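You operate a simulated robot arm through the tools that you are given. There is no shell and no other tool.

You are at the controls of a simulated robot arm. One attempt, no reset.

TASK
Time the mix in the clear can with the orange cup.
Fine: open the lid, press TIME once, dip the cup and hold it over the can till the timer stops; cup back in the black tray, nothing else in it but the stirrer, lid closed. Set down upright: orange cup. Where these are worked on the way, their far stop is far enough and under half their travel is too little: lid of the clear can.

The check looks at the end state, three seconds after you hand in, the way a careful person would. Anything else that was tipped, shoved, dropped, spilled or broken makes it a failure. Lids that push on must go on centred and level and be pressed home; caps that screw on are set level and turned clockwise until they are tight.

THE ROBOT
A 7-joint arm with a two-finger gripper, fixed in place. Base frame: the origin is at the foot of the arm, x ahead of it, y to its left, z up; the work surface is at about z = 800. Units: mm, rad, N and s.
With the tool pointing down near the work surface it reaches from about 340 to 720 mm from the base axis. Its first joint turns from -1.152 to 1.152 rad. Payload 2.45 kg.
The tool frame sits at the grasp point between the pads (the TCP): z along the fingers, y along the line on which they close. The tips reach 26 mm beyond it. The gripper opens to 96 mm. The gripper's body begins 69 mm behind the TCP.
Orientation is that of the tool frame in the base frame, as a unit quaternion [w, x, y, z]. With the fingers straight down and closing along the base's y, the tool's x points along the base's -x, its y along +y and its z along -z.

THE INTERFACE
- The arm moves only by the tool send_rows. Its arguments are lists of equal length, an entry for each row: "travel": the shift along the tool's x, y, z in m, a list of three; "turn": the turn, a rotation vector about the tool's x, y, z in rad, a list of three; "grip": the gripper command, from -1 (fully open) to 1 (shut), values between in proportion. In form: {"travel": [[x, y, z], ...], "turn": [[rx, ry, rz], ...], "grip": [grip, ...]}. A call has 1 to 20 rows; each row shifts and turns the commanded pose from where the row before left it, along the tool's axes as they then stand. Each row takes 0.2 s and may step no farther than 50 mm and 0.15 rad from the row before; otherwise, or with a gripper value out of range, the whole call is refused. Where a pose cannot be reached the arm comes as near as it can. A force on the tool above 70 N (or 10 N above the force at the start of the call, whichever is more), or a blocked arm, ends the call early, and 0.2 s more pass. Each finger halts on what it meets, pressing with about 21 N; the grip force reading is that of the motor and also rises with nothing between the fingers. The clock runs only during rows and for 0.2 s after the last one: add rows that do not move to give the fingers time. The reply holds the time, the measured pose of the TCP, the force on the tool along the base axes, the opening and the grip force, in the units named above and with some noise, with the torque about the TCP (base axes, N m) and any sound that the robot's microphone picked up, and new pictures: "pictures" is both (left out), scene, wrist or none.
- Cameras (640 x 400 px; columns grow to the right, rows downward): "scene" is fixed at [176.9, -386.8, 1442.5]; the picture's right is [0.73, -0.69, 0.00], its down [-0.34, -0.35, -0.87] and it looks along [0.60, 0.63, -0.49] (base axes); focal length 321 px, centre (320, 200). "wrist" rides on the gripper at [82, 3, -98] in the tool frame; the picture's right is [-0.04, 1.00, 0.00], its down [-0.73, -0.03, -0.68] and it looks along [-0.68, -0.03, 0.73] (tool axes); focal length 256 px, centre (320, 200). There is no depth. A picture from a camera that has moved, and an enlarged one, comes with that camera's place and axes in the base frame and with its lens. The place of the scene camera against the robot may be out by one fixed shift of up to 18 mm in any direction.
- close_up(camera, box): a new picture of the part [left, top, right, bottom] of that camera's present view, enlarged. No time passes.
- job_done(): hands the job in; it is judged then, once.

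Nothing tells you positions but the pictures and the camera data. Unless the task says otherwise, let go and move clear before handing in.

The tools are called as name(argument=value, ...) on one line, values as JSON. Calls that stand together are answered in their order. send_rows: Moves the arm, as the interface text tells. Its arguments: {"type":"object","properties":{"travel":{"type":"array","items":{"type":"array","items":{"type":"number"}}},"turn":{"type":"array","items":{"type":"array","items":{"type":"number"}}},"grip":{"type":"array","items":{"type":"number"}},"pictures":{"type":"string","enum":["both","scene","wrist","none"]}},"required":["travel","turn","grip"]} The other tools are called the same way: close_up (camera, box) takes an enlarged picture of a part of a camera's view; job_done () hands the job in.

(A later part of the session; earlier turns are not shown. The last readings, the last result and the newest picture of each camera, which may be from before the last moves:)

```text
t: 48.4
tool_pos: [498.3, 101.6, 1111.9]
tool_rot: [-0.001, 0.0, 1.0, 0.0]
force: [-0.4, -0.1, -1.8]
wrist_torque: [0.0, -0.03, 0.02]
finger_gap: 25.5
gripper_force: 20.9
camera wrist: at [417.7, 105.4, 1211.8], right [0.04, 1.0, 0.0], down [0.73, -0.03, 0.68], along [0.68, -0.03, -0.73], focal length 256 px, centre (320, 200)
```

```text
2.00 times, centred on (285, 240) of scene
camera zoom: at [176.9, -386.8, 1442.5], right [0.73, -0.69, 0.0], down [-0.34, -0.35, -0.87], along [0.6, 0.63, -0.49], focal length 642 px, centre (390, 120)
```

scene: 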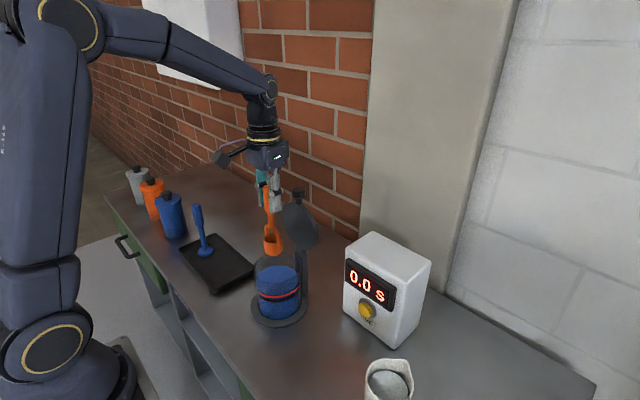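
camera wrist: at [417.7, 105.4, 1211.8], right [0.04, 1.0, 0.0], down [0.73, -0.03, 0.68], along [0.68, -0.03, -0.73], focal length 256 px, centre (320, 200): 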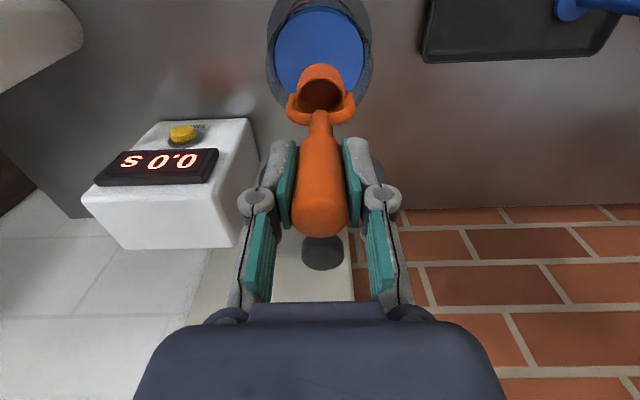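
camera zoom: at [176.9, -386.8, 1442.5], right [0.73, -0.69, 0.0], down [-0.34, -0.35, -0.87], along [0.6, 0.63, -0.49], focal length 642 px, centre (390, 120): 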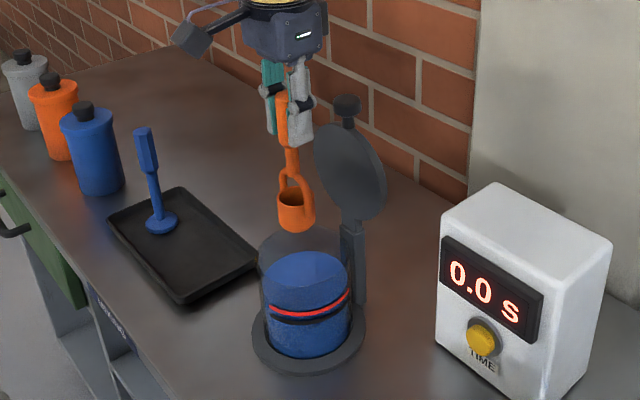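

The cup is centred over the open can. I'll lower it into the mix, slowing down at the surface (about z 885).

send_rows(travel=[[0, 0, 0.015], [0, 0, 0.02], [0, 0, 0.02], [0, 0, 0.015], [0, 0, 0.01], [0, 0, 0.01], [0, 0, 0.01], [0, 0, 0.01], [0, 0, 0]], turn=[[0, 0, 0], [0, 0, 0], [0, 0, 0], [0, 0, 0], [0, 0, 0], [0, 0, 0], [0, 0, 0], [0, 0, 0], [0, 0, 0]], grip=[0.75, 0.75, 0.75, 0.75, 0.75, 0.75, 0.75, 0.75, 0.75])

close_up(camera="scene", box=[220, 180, 350, 340])

close_up(camera="wrist", box=[220, 20, 420, 250])

```text
t: 50.4
tool_pos: [496.7, 100.7, 1003.1]
tool_rot: [-0.001, -0.001, 1.0, 0.0]
force: [-0.3, -0.4, -1.4]
wrist_torque: [0.01, 0.02, -0.05]
finger_gap: 25.0
gripper_force: 21.5
camera wrist: at [417.5, 104.4, 1101.9], right [0.04, 1.0, 0.0], down [0.73, -0.03, 0.68], along [0.68, -0.03, -0.73], focal length 256 px, centre (320, 200)
```

scene: 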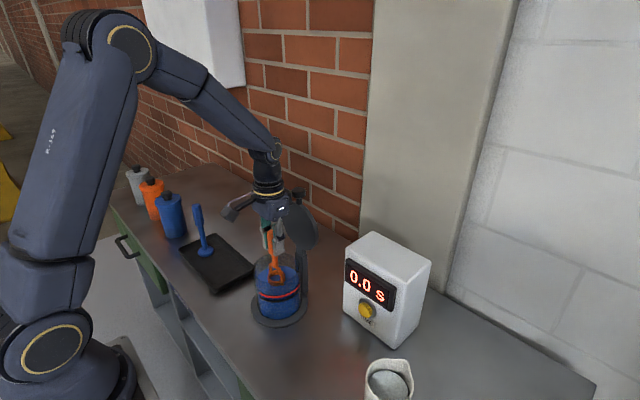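
wrist: 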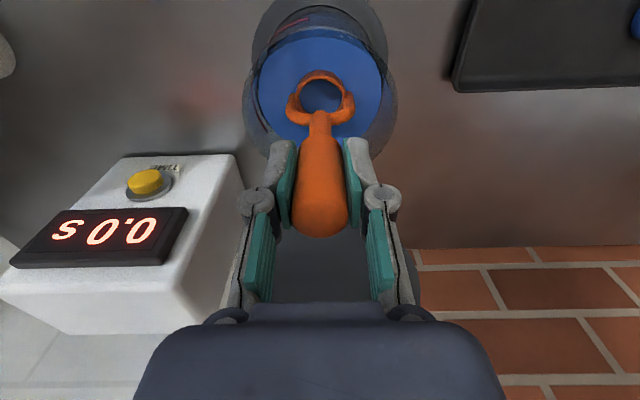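

```text
2.50 times, centred on (285, 260) of scene
camera zoom: at [177.0, -386.8, 1442.5], right [0.73, -0.69, 0.0], down [-0.34, -0.35, -0.87], along [0.6, 0.63, -0.49], focal length 803 px, centre (408, 50)
```

zoom: 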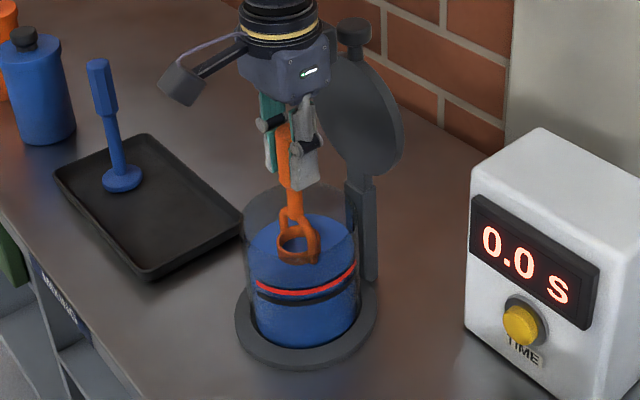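

```text
1.74 times, centred on (320, 135) of wrist
camera zoom: at [417.5, 104.4, 1101.9], right [0.04, 1.0, 0.0], down [0.73, -0.03, 0.68], along [0.68, -0.03, -0.73], focal length 445 px, centre (320, 313)
```

zoom: 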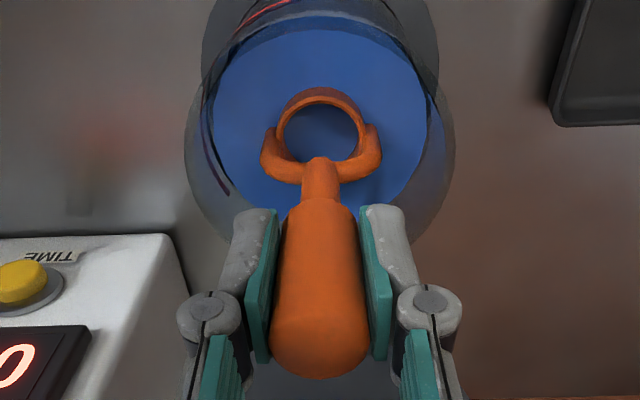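

The cup's rim is just above the surface. I'll lower it about 30 mm more so it fills completely.

send_rows(travel=[[0, 0, 0.008], [0, 0, 0.008], [0, 0, 0.008], [0, 0, 0.006], [0, 0, 0], [0, 0, 0], [0, 0, 0], [0, 0, 0], [0, 0, 0]], turn=[[0, 0, 0], [0, 0, 0], [0, 0, 0], [0, 0, 0], [0, 0, 0], [0, 0, 0], [0, 0, 0], [0, 0, 0], [0, 0, 0]], grip=[0.75, 0.75, 0.75, 0.75, 0.75, 0.75, 0.75, 0.75, 0.75])

close_up(camera="scene", box=[220, 180, 350, 340])

close_up(camera="wrist", box=[220, 20, 420, 250])

```text
t: 52.4
tool_pos: [497.5, 102.0, 973.2]
tool_rot: [-0.001, -0.001, 1.0, 0.0]
force: [0.1, 0.3, -0.9]
wrist_torque: [-0.01, 0.02, 0.0]
finger_gap: 25.7
gripper_force: 20.9
camera wrist: at [417.3, 104.7, 1072.0], right [0.04, 1.0, 0.0], down [0.73, -0.03, 0.68], along [0.68, -0.03, -0.73], focal length 256 px, centre (320, 200)
```

scene: 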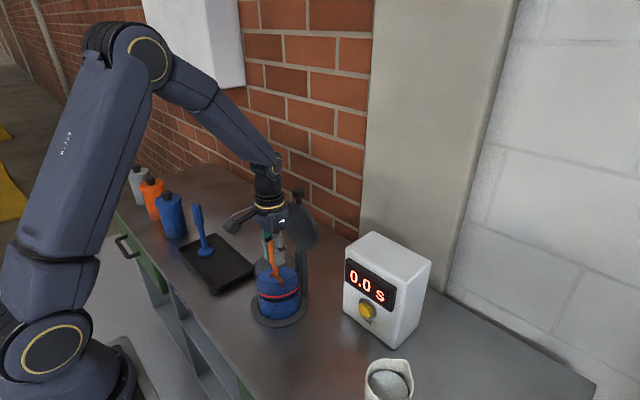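
wrist: 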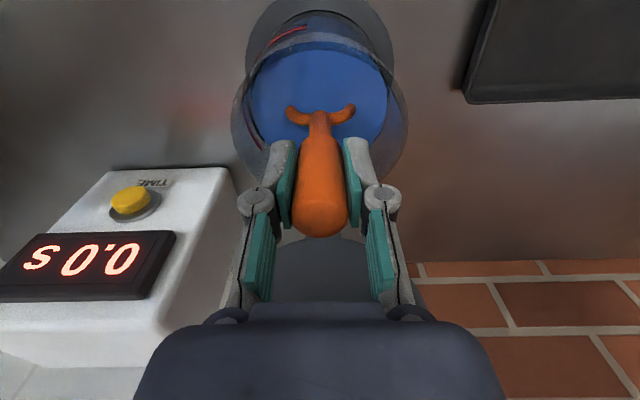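

```text
2.50 times, centred on (285, 260) of scene
camera zoom: at [177.0, -386.8, 1442.5], right [0.73, -0.69, 0.0], down [-0.34, -0.35, -0.87], along [0.6, 0.63, -0.49], focal length 803 px, centre (408, 50)
```

zoom: 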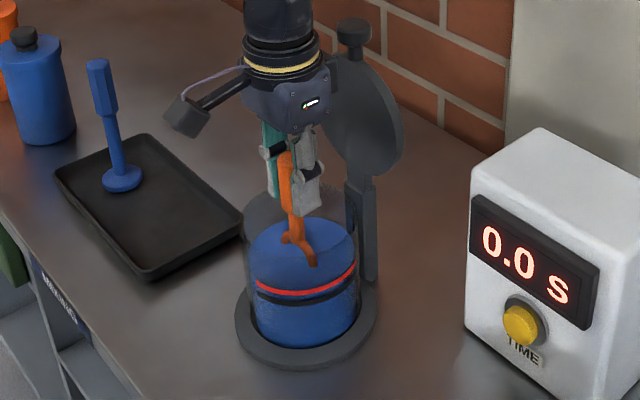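

```text
1.74 times, centred on (320, 135) of wrist
camera zoom: at [417.3, 104.7, 1072.0], right [0.04, 1.0, 0.0], down [0.73, -0.03, 0.68], along [0.68, -0.03, -0.73], focal length 445 px, centre (320, 313)
```

zoom: 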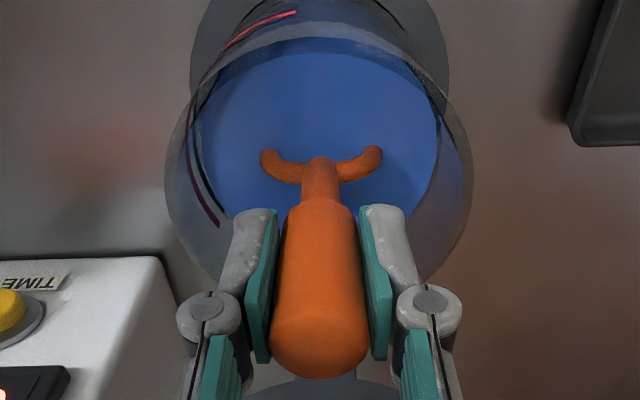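

The cup is fully submerged. I'll lift it smoothly so it drains straight back into the can and watch the timer.

send_rows(travel=[[0, 0, -0.01], [0, 0, -0.02], [0, 0, -0.02], [0, 0, -0.02], [0, 0, -0.02], [0, 0, -0.01], [0, 0, 0]], turn=[[0, 0, 0], [0, 0, 0], [0, 0, 0], [0, 0, 0], [0, 0, 0], [0, 0, 0], [0, 0, 0]], grip=[0.75, 0.75, 0.75, 0.75, 0.75, 0.75, 0.75])

close_up(camera="scene", box=[220, 180, 350, 340])

close_up(camera="wrist", box=[220, 20, 420, 250])

close_up(camera="scene", box=[320, 220, 450, 350])

```text
t: 54.0
tool_pos: [499.0, 100.3, 1074.4]
tool_rot: [0.0, -0.001, 1.0, 0.0]
force: [0.9, -0.8, -1.5]
wrist_torque: [-0.05, 0.02, -0.01]
finger_gap: 25.4
gripper_force: 21.2
camera wrist: at [418.9, 104.2, 1172.5], right [0.04, 1.0, 0.0], down [0.73, -0.03, 0.68], along [0.68, -0.03, -0.74], focal length 256 px, centre (320, 200)
```

scene: 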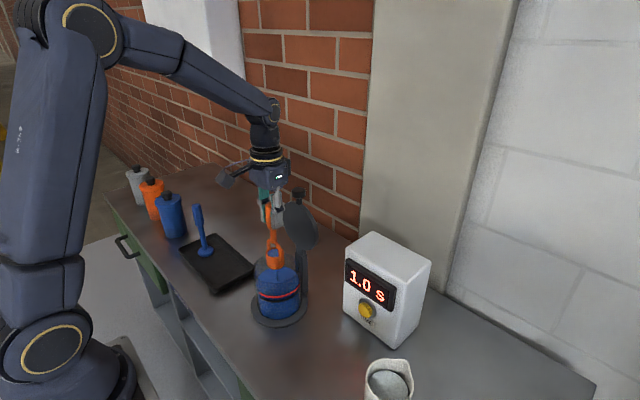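
wrist: 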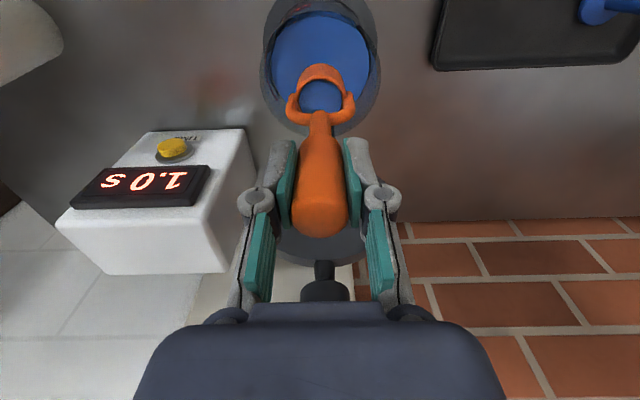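

```text
2.50 times, centred on (285, 260) of scene
camera zoom: at [177.0, -386.8, 1442.5], right [0.73, -0.69, 0.0], down [-0.34, -0.35, -0.87], along [0.6, 0.63, -0.49], focal length 803 px, centre (408, 50)
```

zoom: 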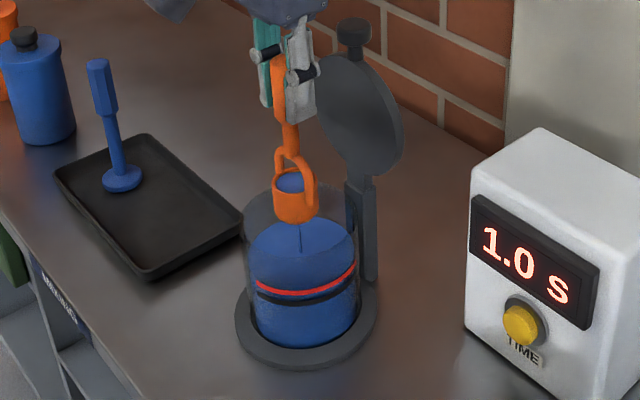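

```text
1.74 times, centred on (320, 135) of wrist
camera zoom: at [418.9, 104.2, 1172.5], right [0.04, 1.0, 0.0], down [0.73, -0.03, 0.68], along [0.68, -0.03, -0.74], focal length 445 px, centre (320, 313)
```

zoom: 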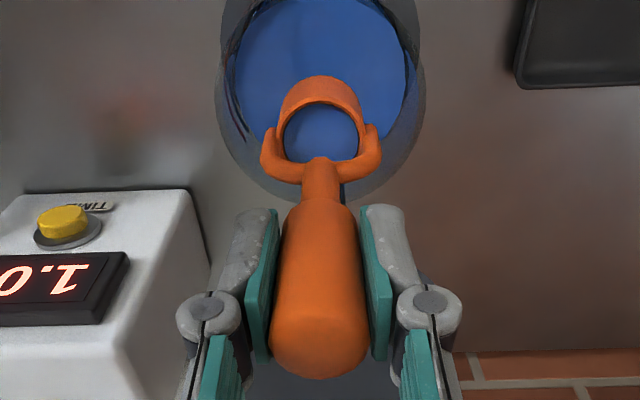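

```text
3.08 times, centred on (385, 285) of scene
camera zoom: at [177.0, -386.8, 1442.5], right [0.73, -0.69, 0.0], down [-0.34, -0.35, -0.87], along [0.6, 0.63, -0.49], focal length 988 px, centre (120, -62)
```

zoom: 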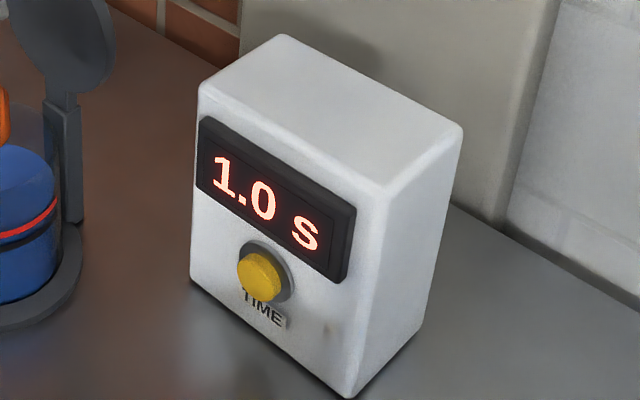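

The timer is running at 1.0 s and a thin stream falls from the cup into the can. I'll hold perfectly still.

send_rows(travel=[[0, 0, 0], [0, 0, 0], [0, 0, 0], [0, 0, 0], [0, 0, 0], [0, 0, 0], [0, 0, 0], [0, 0, 0], [0, 0, 0], [0, 0, 0], [0, 0, 0], [0, 0, 0], [0, 0, 0], [0, 0, 0], [0, 0, 0], [0, 0, 0], [0, 0, 0], [0, 0, 0], [0, 0, 0], [0, 0, 0]], turn=[[0, 0, 0], [0, 0, 0], [0, 0, 0], [0, 0, 0], [0, 0, 0], [0, 0, 0], [0, 0, 0], [0, 0, 0], [0, 0, 0], [0, 0, 0], [0, 0, 0], [0, 0, 0], [0, 0, 0], [0, 0, 0], [0, 0, 0], [0, 0, 0], [0, 0, 0], [0, 0, 0], [0, 0, 0], [0, 0, 0]], grip=[0.75, 0.75, 0.75, 0.75, 0.75, 0.75, 0.75, 0.75, 0.75, 0.75, 0.75, 0.75, 0.75, 0.75, 0.75, 0.75, 0.75, 0.75, 0.75, 0.75])

close_up(camera="scene", box=[220, 180, 350, 340])

```text
t: 58.2
tool_pos: [498.1, 100.2, 1073.2]
tool_rot: [-0.001, 0.0, 1.0, 0.0]
force: [0.0, 0.1, -0.3]
wrist_torque: [0.0, 0.02, -0.01]
finger_gap: 25.3
gripper_force: 21.0
camera wrist: at [418.9, 104.2, 1172.3], right [0.04, 1.0, 0.0], down [0.73, -0.03, 0.68], along [0.68, -0.03, -0.73], focal length 256 px, centre (320, 200)
```

scene: 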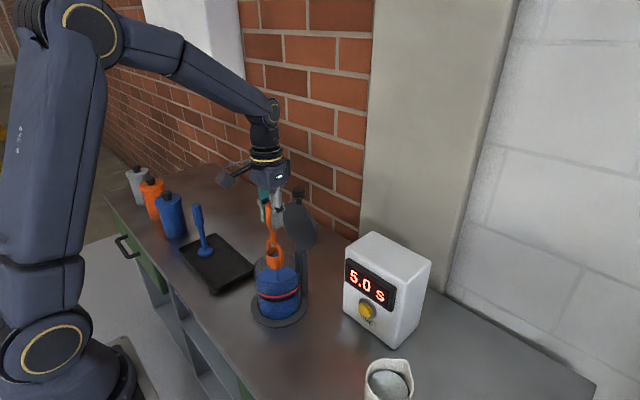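
wrist: 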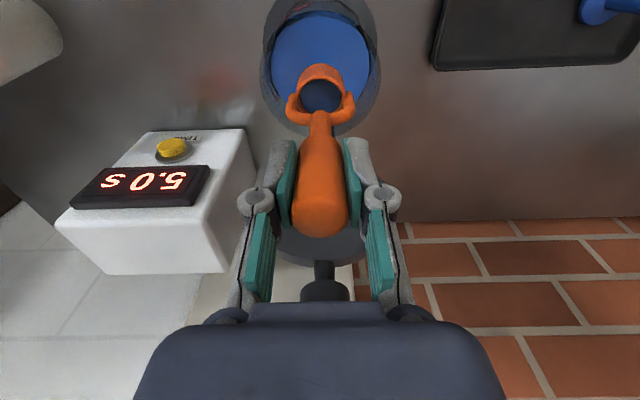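

```text
2.50 times, centred on (285, 260) of scene
camera zoom: at [177.0, -386.8, 1442.5], right [0.73, -0.69, 0.0], down [-0.34, -0.35, -0.87], along [0.6, 0.63, -0.49], focal length 803 px, centre (408, 50)
```

zoom: 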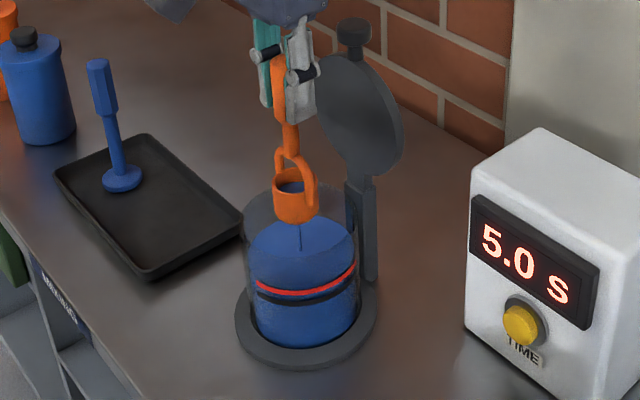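

The timer reads 5.0 s and the cup is still draining. I'll keep holding.

send_rows(travel=[[0, 0, 0], [0, 0, 0], [0, 0, 0], [0, 0, 0], [0, 0, 0], [0, 0, 0], [0, 0, 0], [0, 0, 0], [0, 0, 0], [0, 0, 0], [0, 0, 0], [0, 0, 0], [0, 0, 0], [0, 0, 0], [0, 0, 0], [0, 0, 0], [0, 0, 0], [0, 0, 0], [0, 0, 0], [0, 0, 0]], turn=[[0, 0, 0], [0, 0, 0], [0, 0, 0], [0, 0, 0], [0, 0, 0], [0, 0, 0], [0, 0, 0], [0, 0, 0], [0, 0, 0], [0, 0, 0], [0, 0, 0], [0, 0, 0], [0, 0, 0], [0, 0, 0], [0, 0, 0], [0, 0, 0], [0, 0, 0], [0, 0, 0], [0, 0, 0], [0, 0, 0]], grip=[0.75, 0.75, 0.75, 0.75, 0.75, 0.75, 0.75, 0.75, 0.75, 0.75, 0.75, 0.75, 0.75, 0.75, 0.75, 0.75, 0.75, 0.75, 0.75, 0.75], pictures="scene")

send_rows(travel=[[0, 0, 0], [0, 0, 0], [0, 0, 0], [0, 0, 0], [0, 0, 0], [0, 0, 0], [0, 0, 0], [0, 0, 0], [0, 0, 0], [0, 0, 0], [0, 0, 0], [0, 0, 0], [0, 0, 0], [0, 0, 0], [0, 0, 0], [0, 0, 0], [0, 0, 0], [0, 0, 0], [0, 0, 0], [0, 0, 0]], turn=[[0, 0, 0], [0, 0, 0], [0, 0, 0], [0, 0, 0], [0, 0, 0], [0, 0, 0], [0, 0, 0], [0, 0, 0], [0, 0, 0], [0, 0, 0], [0, 0, 0], [0, 0, 0], [0, 0, 0], [0, 0, 0], [0, 0, 0], [0, 0, 0], [0, 0, 0], [0, 0, 0], [0, 0, 0], [0, 0, 0]], grip=[0.75, 0.75, 0.75, 0.75, 0.75, 0.75, 0.75, 0.75, 0.75, 0.75, 0.75, 0.75, 0.75, 0.75, 0.75, 0.75, 0.75, 0.75, 0.75, 0.75])

close_up(camera="scene", box=[220, 180, 350, 340])

```text
t: 62.4
tool_pos: [499.2, 99.3, 1073.1]
tool_rot: [-0.002, 0.001, 1.0, 0.0]
force: [0.3, 0.2, -0.7]
wrist_torque: [-0.01, 0.0, 0.02]
finger_gap: 25.4
gripper_force: 20.8
```

scene: 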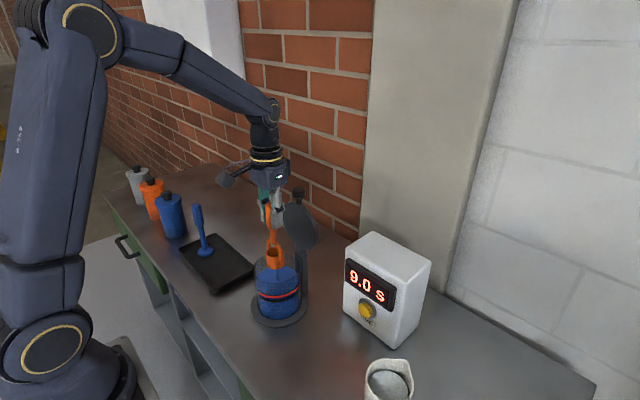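

```text
t: 66.6
tool_pos: [498.6, 98.9, 1072.6]
tool_rot: [-0.001, 0.001, 1.0, 0.0]
force: [-0.1, -0.5, -0.6]
wrist_torque: [0.01, 0.0, -0.01]
finger_gap: 25.3
gripper_force: 20.8
camera wrist: at [418.9, 104.2, 1172.3], right [0.04, 1.0, 0.0], down [0.73, -0.03, 0.68], along [0.68, -0.03, -0.73], focal length 256 px, centre (320, 200)
```

scene: 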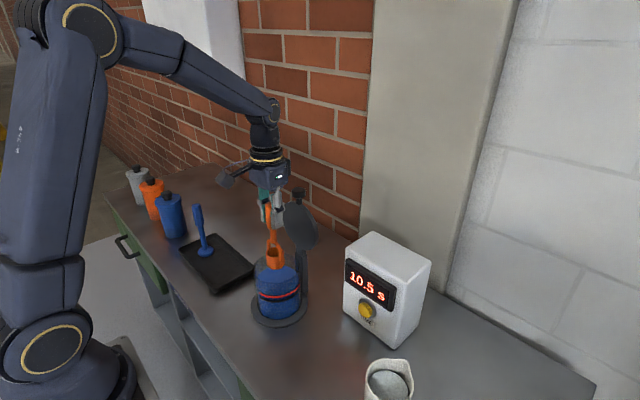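
wrist: 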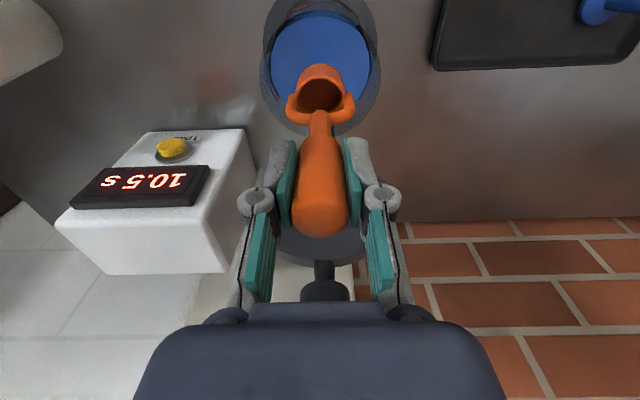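

```text
2.50 times, centred on (285, 260) of scene
camera zoom: at [177.0, -386.8, 1442.5], right [0.73, -0.69, 0.0], down [-0.34, -0.35, -0.87], along [0.6, 0.63, -0.49], focal length 803 px, centre (408, 50)
```

zoom: 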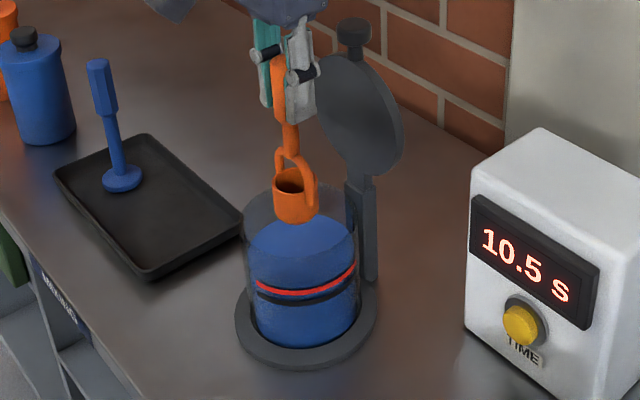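

The timer has stopped at 10.5 s and the cup is empty. I'll hold a moment longer for any drip and confirm the reading, then rise clear of the rim.

send_rows(travel=[[0, 0, 0], [0, 0, 0], [0, 0, 0], [0, 0, 0], [0, 0, 0], [0, 0, 0], [0, 0, 0], [0, 0, 0], [0, 0, 0], [0, 0, 0], [0, 0, -0.01], [0, 0, -0.015], [0, 0, -0.015], [0, 0, 0], [0, 0, 0], [0, 0, 0]], turn=[[0, 0, 0], [0, 0, 0], [0, 0, 0], [0, 0, 0], [0, 0, 0], [0, 0, 0], [0, 0, 0], [0, 0, 0], [0, 0, 0], [0, 0, 0], [0, 0, 0], [0, 0, 0], [0, 0, 0], [0, 0, 0], [0, 0, 0], [0, 0, 0]], grip=[0.75, 0.75, 0.75, 0.75, 0.75, 0.75, 0.75, 0.75, 0.75, 0.75, 0.75, 0.75, 0.75, 0.75, 0.75, 0.75])

close_up(camera="scene", box=[220, 180, 350, 340])

close_up(camera="scene", box=[320, 220, 450, 350])

```text
t: 70.0
tool_pos: [499.0, 100.3, 1113.5]
tool_rot: [-0.001, -0.001, 1.0, -0.001]
force: [0.2, -0.2, -1.6]
wrist_torque: [-0.02, 0.02, -0.01]
finger_gap: 25.2
gripper_force: 20.7
camera wrist: at [418.3, 104.1, 1212.1], right [0.04, 1.0, 0.0], down [0.73, -0.03, 0.68], along [0.68, -0.03, -0.73], focal length 256 px, centre (320, 200)
```

scene: 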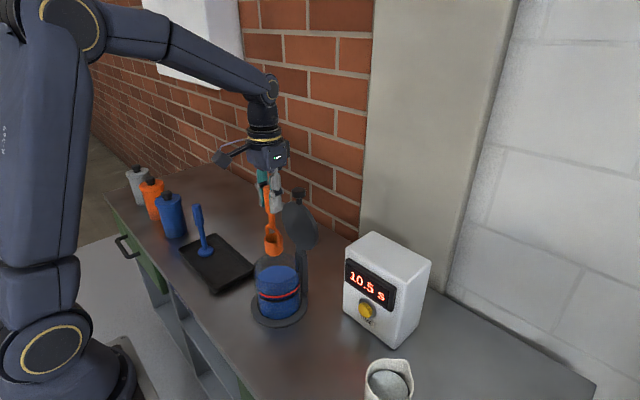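
wrist: 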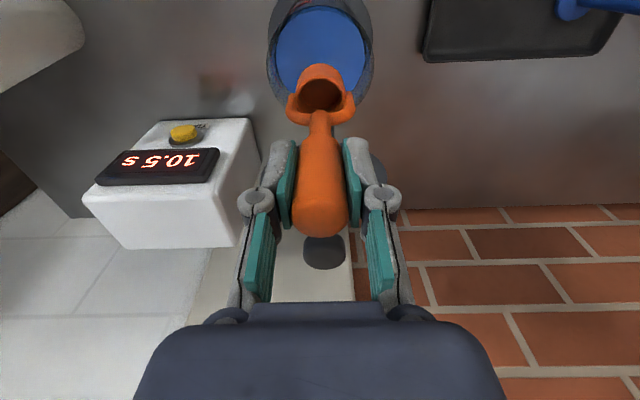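

```text
2.50 times, centred on (285, 260) of scene
camera zoom: at [177.0, -386.8, 1442.5], right [0.73, -0.69, 0.0], down [-0.34, -0.35, -0.87], along [0.6, 0.63, -0.49], focal length 803 px, centre (408, 50)
```

zoom: 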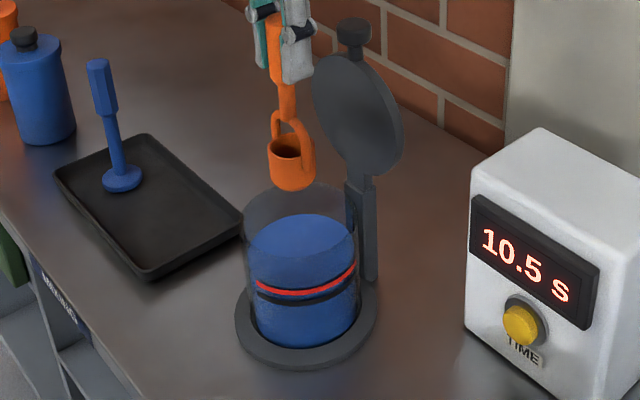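

```text
3.08 times, centred on (385, 285) of scene
camera zoom: at [177.0, -386.8, 1442.5], right [0.73, -0.69, 0.0], down [-0.34, -0.35, -0.87], along [0.6, 0.63, -0.49], focal length 988 px, centre (120, -62)
```

zoom: 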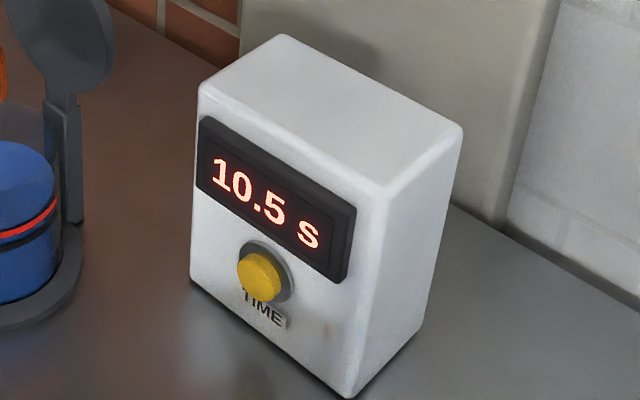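

The timer holds at 10.5 s. I'll carry the empty cup back over the tray along the same path.

send_rows(travel=[[0.0043, 0.0185, 0], [0.0086, 0.04, 0], [0.0086, 0.04, 0], [0.0086, 0.04, 0], [0.0086, 0.04, 0], [0.0043, 0.02, 0], [0, 0, 0.04], [0, 0, 0.04], [0, 0, 0], [0, 0, 0]], turn=[[0, 0, 0], [0, 0, 0], [0, 0, 0], [0, 0, 0], [0, 0, 0], [0, 0, 0], [0, 0, 0], [0, 0, 0], [0, 0, 0], [0, 0, 0]], grip=[0.75, 0.75, 0.75, 0.75, 0.75, 0.75, 0.75, 0.75, 0.75, 0.75])

close_up(camera="scene", box=[150, 170, 280, 310])

close_up(camera="wrist", box=[220, 0, 480, 250])

```text
t: 72.2
tool_pos: [455.1, 300.4, 1033.2]
tool_rot: [0.0, 0.0, 1.0, 0.0]
force: [-0.3, -0.2, -0.9]
wrist_torque: [0.01, -0.02, 0.04]
finger_gap: 25.3
gripper_force: 21.2
camera wrist: at [376.1, 304.5, 1132.1], right [0.04, 1.0, 0.0], down [0.73, -0.03, 0.68], along [0.68, -0.03, -0.73], focal length 256 px, centre (320, 200)
```

scene: 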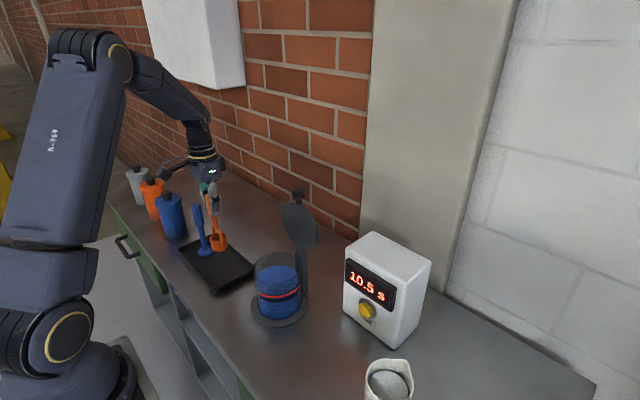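
wrist: 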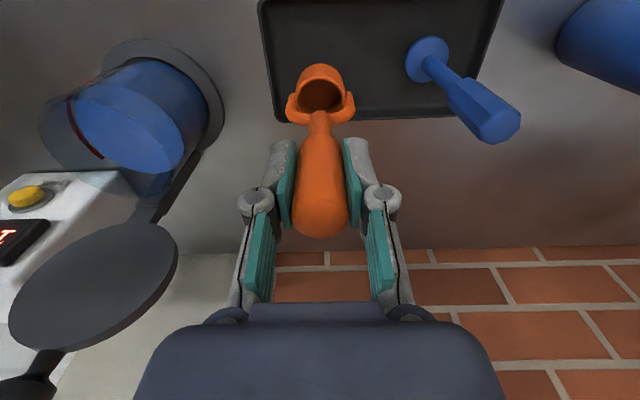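

```text
2.86 times, centred on (215, 240) of scene
camera zoom: at [177.0, -386.8, 1442.5], right [0.73, -0.69, 0.0], down [-0.34, -0.35, -0.87], along [0.6, 0.63, -0.49], focal length 918 px, centre (620, 86)
```

zoom: 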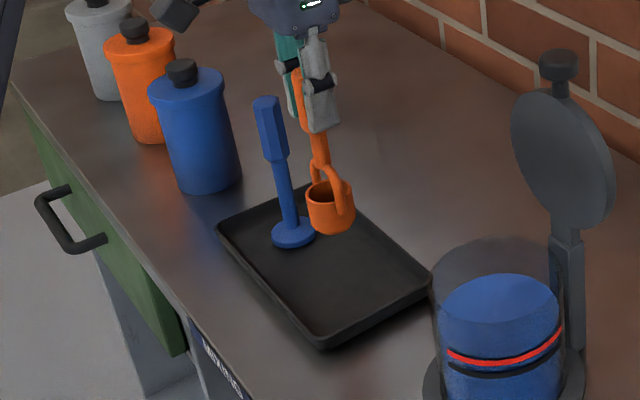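

```text
1.60 times, centred on (350, 125) of wrist
camera zoom: at [376.1, 304.5, 1132.1], right [0.04, 1.0, 0.0], down [0.73, -0.03, 0.68], along [0.68, -0.03, -0.73], focal length 410 px, centre (272, 320)
```

zoom: 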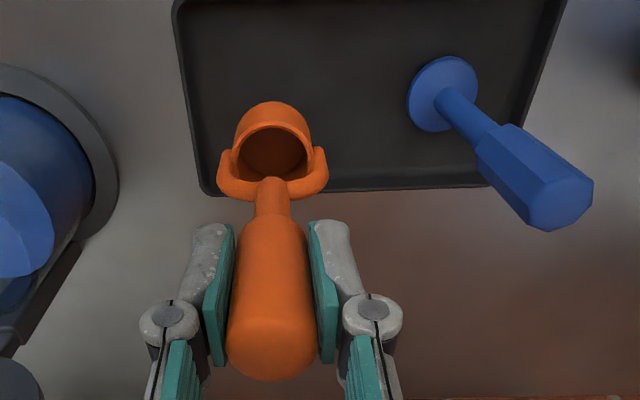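

The cup is above its old spot in the tray. I'll lower gently to just above the tray floor.

send_rows(travel=[[0, 0, 0.02], [0, 0, 0.025], [0, 0, 0.02], [0, 0, 0.01], [0, 0, 0.006], [0, 0, 0.003], [0, 0, 0]], turn=[[0, 0, 0], [0, 0, 0], [0, 0, 0], [0, 0, 0], [0, 0, 0], [0, 0, 0], [0, 0, 0]], grip=[0.75, 0.75, 0.75, 0.75, 0.75, 0.75, 0.75])

close_up(camera="scene", box=[160, 190, 270, 310])

```text
t: 73.8
tool_pos: [455.5, 298.0, 948.9]
tool_rot: [-0.002, 0.0, 1.0, 0.0]
force: [-0.4, 0.3, -1.7]
wrist_torque: [-0.01, 0.0, 0.02]
finger_gap: 25.2
gripper_force: 21.7
camera wrist: at [374.9, 302.7, 1048.3], right [0.04, 1.0, 0.0], down [0.73, -0.03, 0.68], along [0.68, -0.03, -0.73], focal length 256 px, centre (320, 200)
```

scene: 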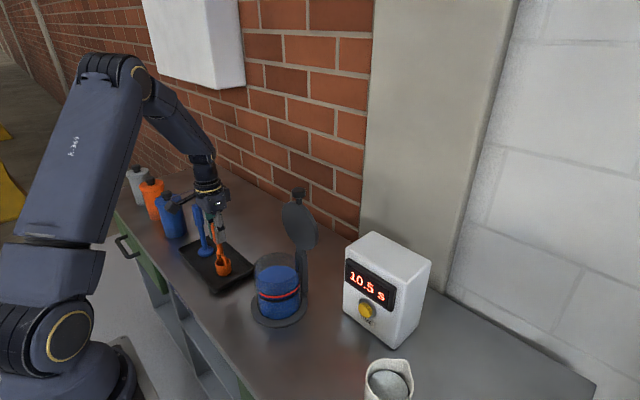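
wrist: 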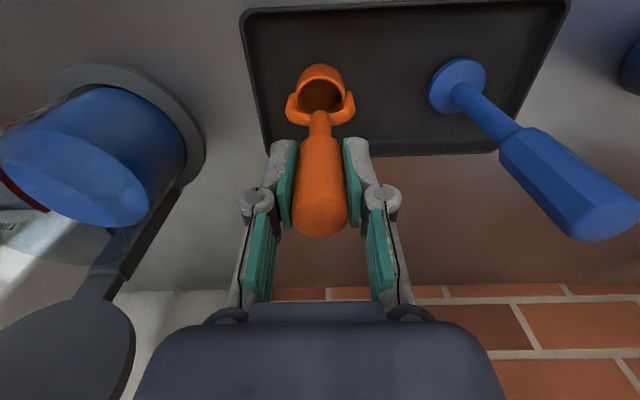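

```text
3.33 times, centred on (215, 250) of scene
camera zoom: at [177.0, -386.8, 1442.5], right [0.73, -0.69, 0.0], down [-0.34, -0.35, -0.87], along [0.6, 0.63, -0.49], focal length 1071 px, centre (670, 33)
```

zoom: 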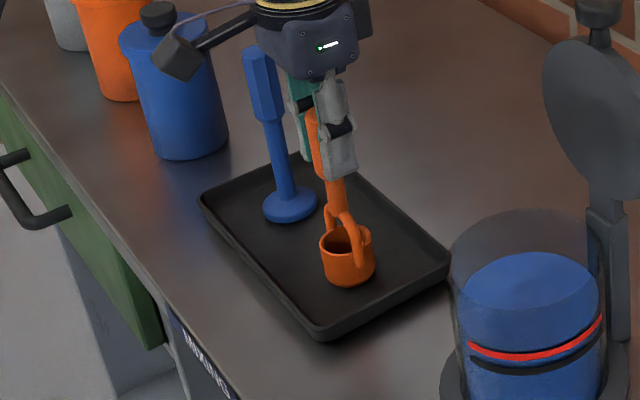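

The cup is about 2 mm above the tray floor. I'll lower in 1 mm steps until the force shows contact.

send_rows(travel=[[0, 0, 0.001], [0, 0, 0.001], [0, 0, 0]], turn=[[0, 0, 0], [0, 0, 0], [0, 0, 0]], grip=[0.75, 0.75, 0.75], pictures="none")

send_rows(travel=[[0, 0, 0.0007], [0, 0, 0]], turn=[[0, 0, 0], [0, 0, 0]], grip=[0.75, 0.75], pictures="wrist")

```text
t: 74.6
tool_pos: [454.7, 298.1, 946.5]
tool_rot: [-0.001, 0.0, 1.0, 0.0]
force: [0.0, 0.2, -1.2]
wrist_torque: [0.0, 0.03, 0.01]
finger_gap: 25.1
gripper_force: 21.1
```

```text
t: 75.2
tool_pos: [455.5, 298.9, 948.3]
tool_rot: [0.0, -0.001, 1.0, -0.001]
force: [-2.5, -0.6, 8.1]
wrist_torque: [-0.08, 0.34, -0.03]
finger_gap: 24.9
gripper_force: 21.0
camera wrist: at [374.9, 302.8, 1045.8], right [0.04, 1.0, 0.0], down [0.73, -0.03, 0.68], along [0.68, -0.03, -0.73], focal length 256 px, centre (320, 200)
```

wrist: 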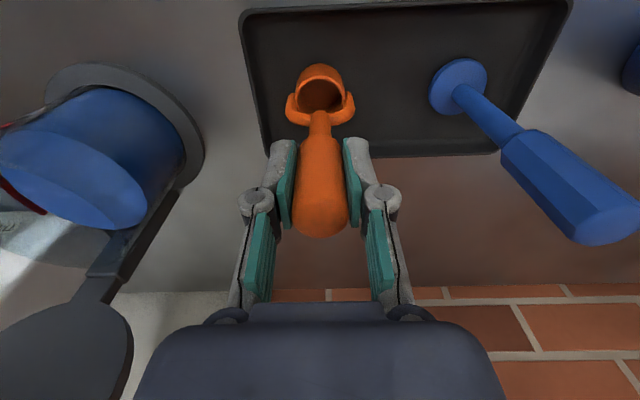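

Contact: 8 N upward. I'll ease up a hair and open the fingers slowly.

send_rows(travel=[[0, 0, -0.0004], [0, 0, 0], [0, 0, 0], [0, 0, 0], [0, 0, 0], [0, 0, 0], [0, 0, 0]], turn=[[0, 0, 0], [0, 0, 0], [0, 0, 0], [0, 0, 0], [0, 0, 0], [0, 0, 0], [0, 0, 0]], grip=[0.75, 0.6, 0.45, 0.35, 0.2, 0.05, 0.05])

close_up(camera="wrist", box=[220, 50, 420, 250])

close_up(camera="scene", box=[160, 190, 270, 310])

```text
t: 76.8
tool_pos: [454.7, 298.8, 948.5]
tool_rot: [0.0, 0.0, 1.0, 0.0]
force: [-0.2, -0.7, 0.2]
wrist_torque: [-0.03, 0.03, -0.01]
finger_gap: 45.9
gripper_force: 0.0
camera wrist: at [375.0, 302.6, 1045.8], right [0.04, 1.0, 0.0], down [0.73, -0.03, 0.68], along [0.68, -0.03, -0.73], focal length 256 px, centre (320, 200)
```

scene: 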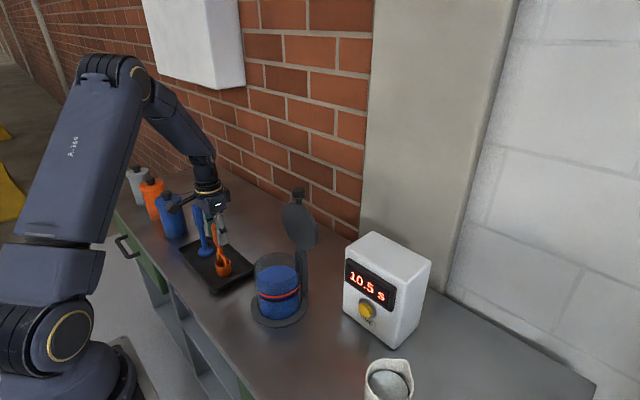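
wrist: 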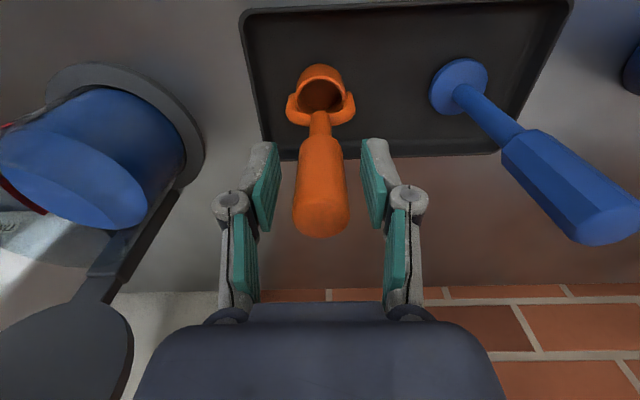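

```text
2.00 times, centred on (320, 150) of wrist
camera zoom: at [375.0, 302.6, 1045.8], right [0.04, 1.0, 0.0], down [0.73, -0.03, 0.68], along [0.68, -0.03, -0.73], focal length 512 px, centre (320, 300)
```

zoom: 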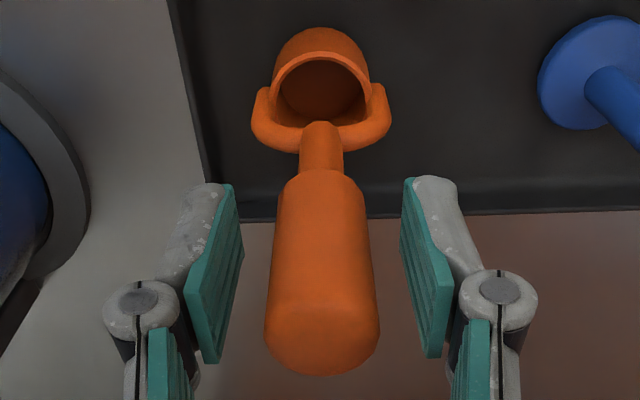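

```text
3.33 times, centred on (215, 250) of scene
camera zoom: at [176.9, -386.8, 1442.5], right [0.73, -0.69, 0.0], down [-0.34, -0.35, -0.87], along [0.6, 0.63, -0.49], focal length 1071 px, centre (670, 33)
```

zoom: 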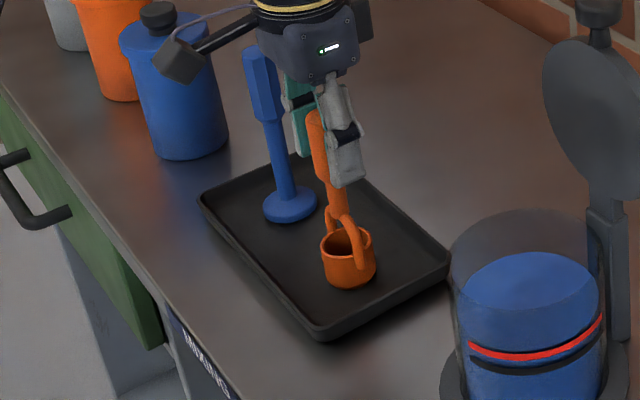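

The cup stands upright in the tray beside the stirrer. I'll rise straight up and travel to above the lid's knob.

send_rows(travel=[[0, 0, -0.02], [0, 0, -0.04], [0, 0, -0.045], [0, 0, -0.045], [0, 0, -0.045], [0, 0, -0.045], [-0.0203, -0.0332, 0], [-0.0203, -0.0332, 0], [-0.0203, -0.0332, 0], [-0.0203, -0.0332, 0], [-0.0203, -0.0332, 0], [-0.0203, -0.0332, 0], [0, 0, 0]], turn=[[0, 0, 0], [0, 0, 0], [0, 0, 0], [0, 0, 0], [0, 0, 0], [0, 0, 0], [0, 0, 0], [0, 0, 0], [0, 0, 0], [0, 0, 0], [0, 0, 0], [0, 0, 0], [0, 0, 0]], grip=[0.05, 0.05, -0.05, -0.05, -0.05, -0.05, -0.05, -0.05, -0.05, -0.05, -0.05, -0.05, -0.05])

close_up(camera="wrist", box=[220, 0, 420, 250])

close_up(camera="scene", box=[160, 130, 350, 330])

```text
t: 79.6
tool_pos: [578.1, 99.4, 1186.1]
tool_rot: [-0.002, -0.001, 1.0, -0.001]
force: [-0.1, 0.1, -0.4]
wrist_torque: [0.0, -0.01, 0.0]
finger_gap: 50.4
gripper_force: 0.0
camera wrist: at [498.5, 102.6, 1285.7], right [0.04, 1.0, 0.0], down [0.73, -0.03, 0.68], along [0.68, -0.03, -0.73], focal length 256 px, centre (320, 200)
```

scene: 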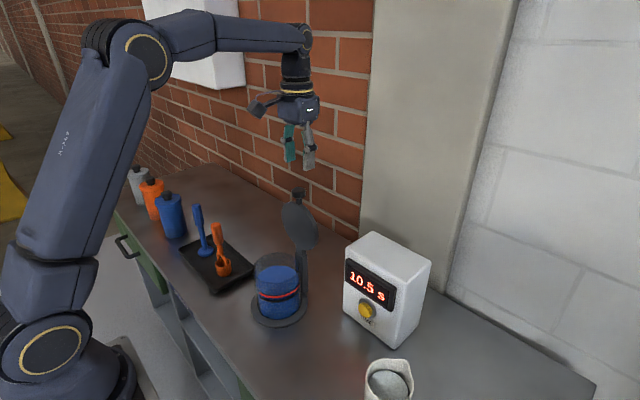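
wrist: 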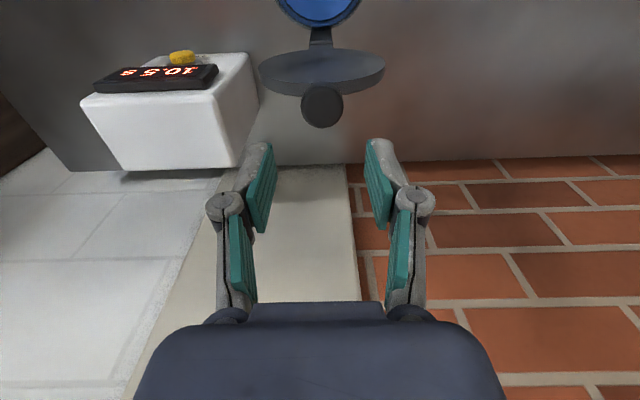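

```text
1.60 times, centred on (320, 125) of wrist
camera zoom: at [498.5, 102.6, 1285.7], right [0.04, 1.0, 0.0], down [0.73, -0.03, 0.68], along [0.68, -0.03, -0.73], focal length 410 px, centre (320, 320)
```

zoom: 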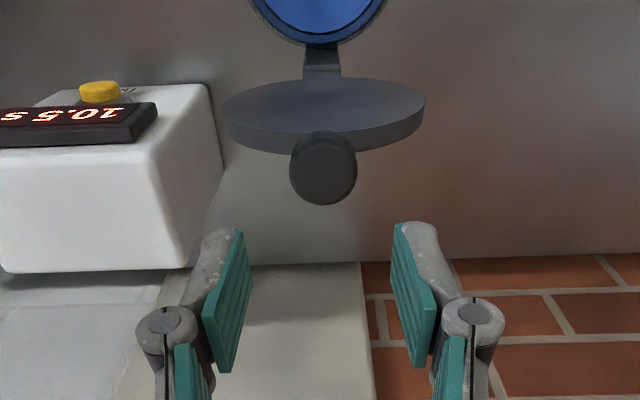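

```text
2.00 times, centred on (255, 230) of scene
camera zoom: at [176.9, -386.8, 1442.5], right [0.73, -0.69, 0.0], down [-0.34, -0.35, -0.87], along [0.6, 0.63, -0.49], focal length 642 px, centre (450, 140)
```

zoom: 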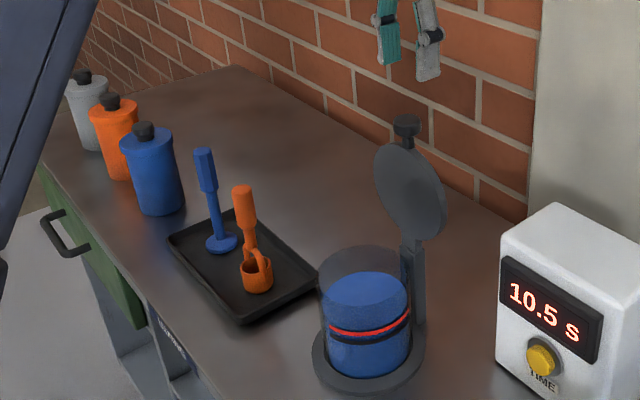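

The knob is about 5 mm towards -x and 1.5 mm towards +y of the tool axis. I'll correct and descend around it, then check before closing.

send_rows(travel=[[0.0045, 0.0013, 0.02], [0, 0, 0.02], [0, 0, 0.02], [0, 0, 0.02], [0, 0, 0.003], [0, 0, 0]], turn=[[0, 0, 0], [0, 0, 0], [0, 0, 0], [0, 0, 0], [0, 0, 0], [0, 0, 0]], grip=[-0.05, -0.05, -0.05, -0.05, 0.2, 0.2])

close_up(camera="wrist", box=[240, 60, 400, 260])

close_up(camera="scene", box=[240, 140, 360, 290])

```text
t: 81.0
tool_pos: [571.8, 100.9, 1102.9]
tool_rot: [0.0, 0.0, 1.0, 0.0]
force: [1.1, -0.6, -1.3]
wrist_torque: [0.01, 0.03, 0.01]
finger_gap: 38.3
gripper_force: 0.1
camera wrist: at [491.7, 104.4, 1202.0], right [0.04, 1.0, 0.0], down [0.73, -0.03, 0.68], along [0.68, -0.03, -0.73], focal length 256 px, centre (320, 200)
```

scene: 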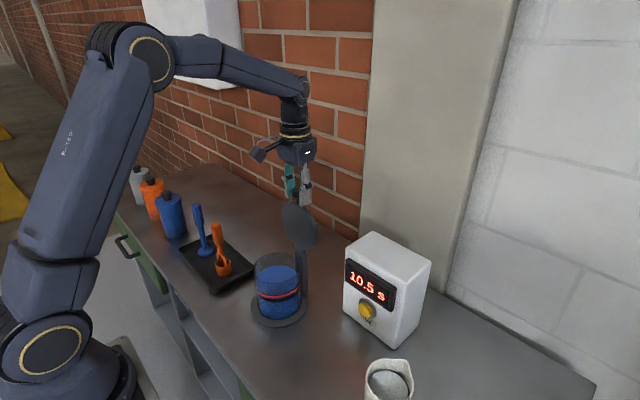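
wrist: 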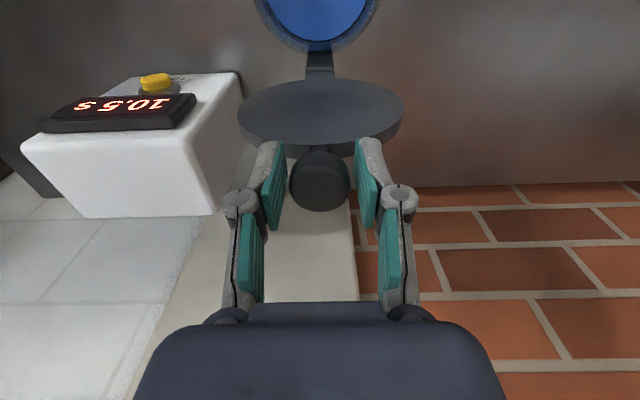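

```text
2.00 times, centred on (320, 160) of wrist
camera zoom: at [491.7, 104.4, 1202.0], right [0.04, 1.0, 0.0], down [0.73, -0.03, 0.68], along [0.68, -0.03, -0.73], focal length 512 px, centre (320, 280)
```

zoom: 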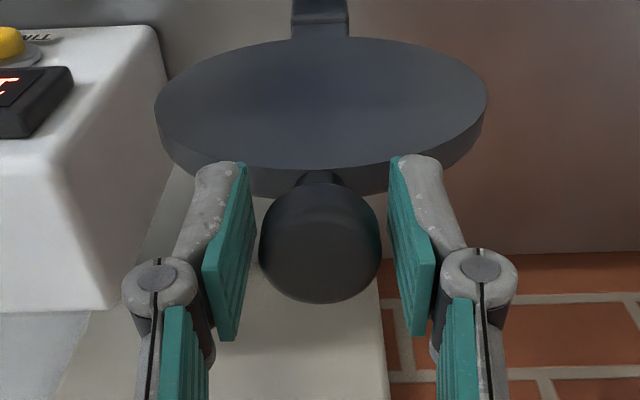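

```text
2.67 times, centred on (300, 215) of scene
camera zoom: at [176.9, -386.8, 1442.5], right [0.73, -0.69, 0.0], down [-0.34, -0.35, -0.87], along [0.6, 0.63, -0.49], focal length 856 px, centre (373, 160)
```

zoom: 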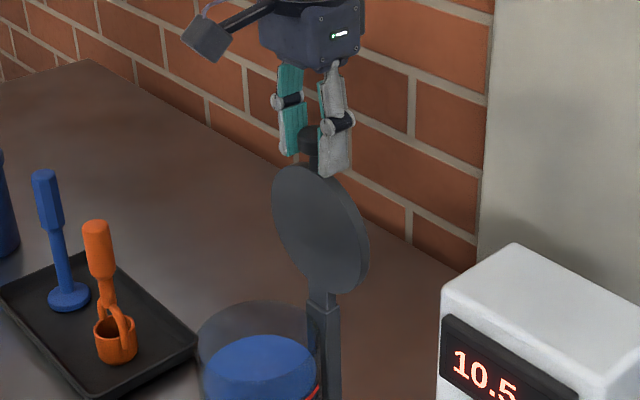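

The knob is centred between the pads. I'll make a small y trim and close.

send_rows(travel=[[-0.0015, -0.0004, 0], [0, 0, 0], [0, 0, 0], [0, 0, 0], [0, 0, 0], [0, 0, 0], [0, 0, 0]], turn=[[0, 0, 0], [0, 0, 0], [0, 0, 0], [0, 0, 0], [0, 0, 0], [0, 0, 0], [0, 0, 0]], grip=[0.26, 0.3, 0.34, 0.37, 0.4, 0.48, 0.48], pictures="wrist")

```text
t: 82.6
tool_pos: [573.7, 100.6, 1102.7]
tool_rot: [-0.001, 0.0, 1.0, 0.0]
force: [0.0, 3.4, 0.2]
wrist_torque: [0.09, -0.01, 0.03]
finger_gap: 30.3
gripper_force: 44.7
camera wrist: at [493.0, 104.2, 1202.0], right [0.04, 1.0, 0.0], down [0.73, -0.03, 0.68], along [0.68, -0.03, -0.73], focal length 256 px, centre (320, 200)
```

wrist: 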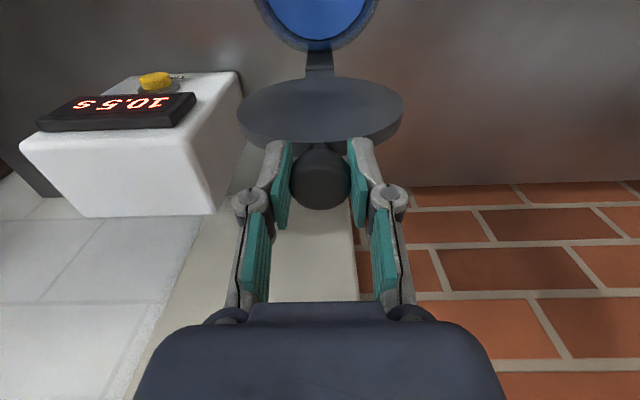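

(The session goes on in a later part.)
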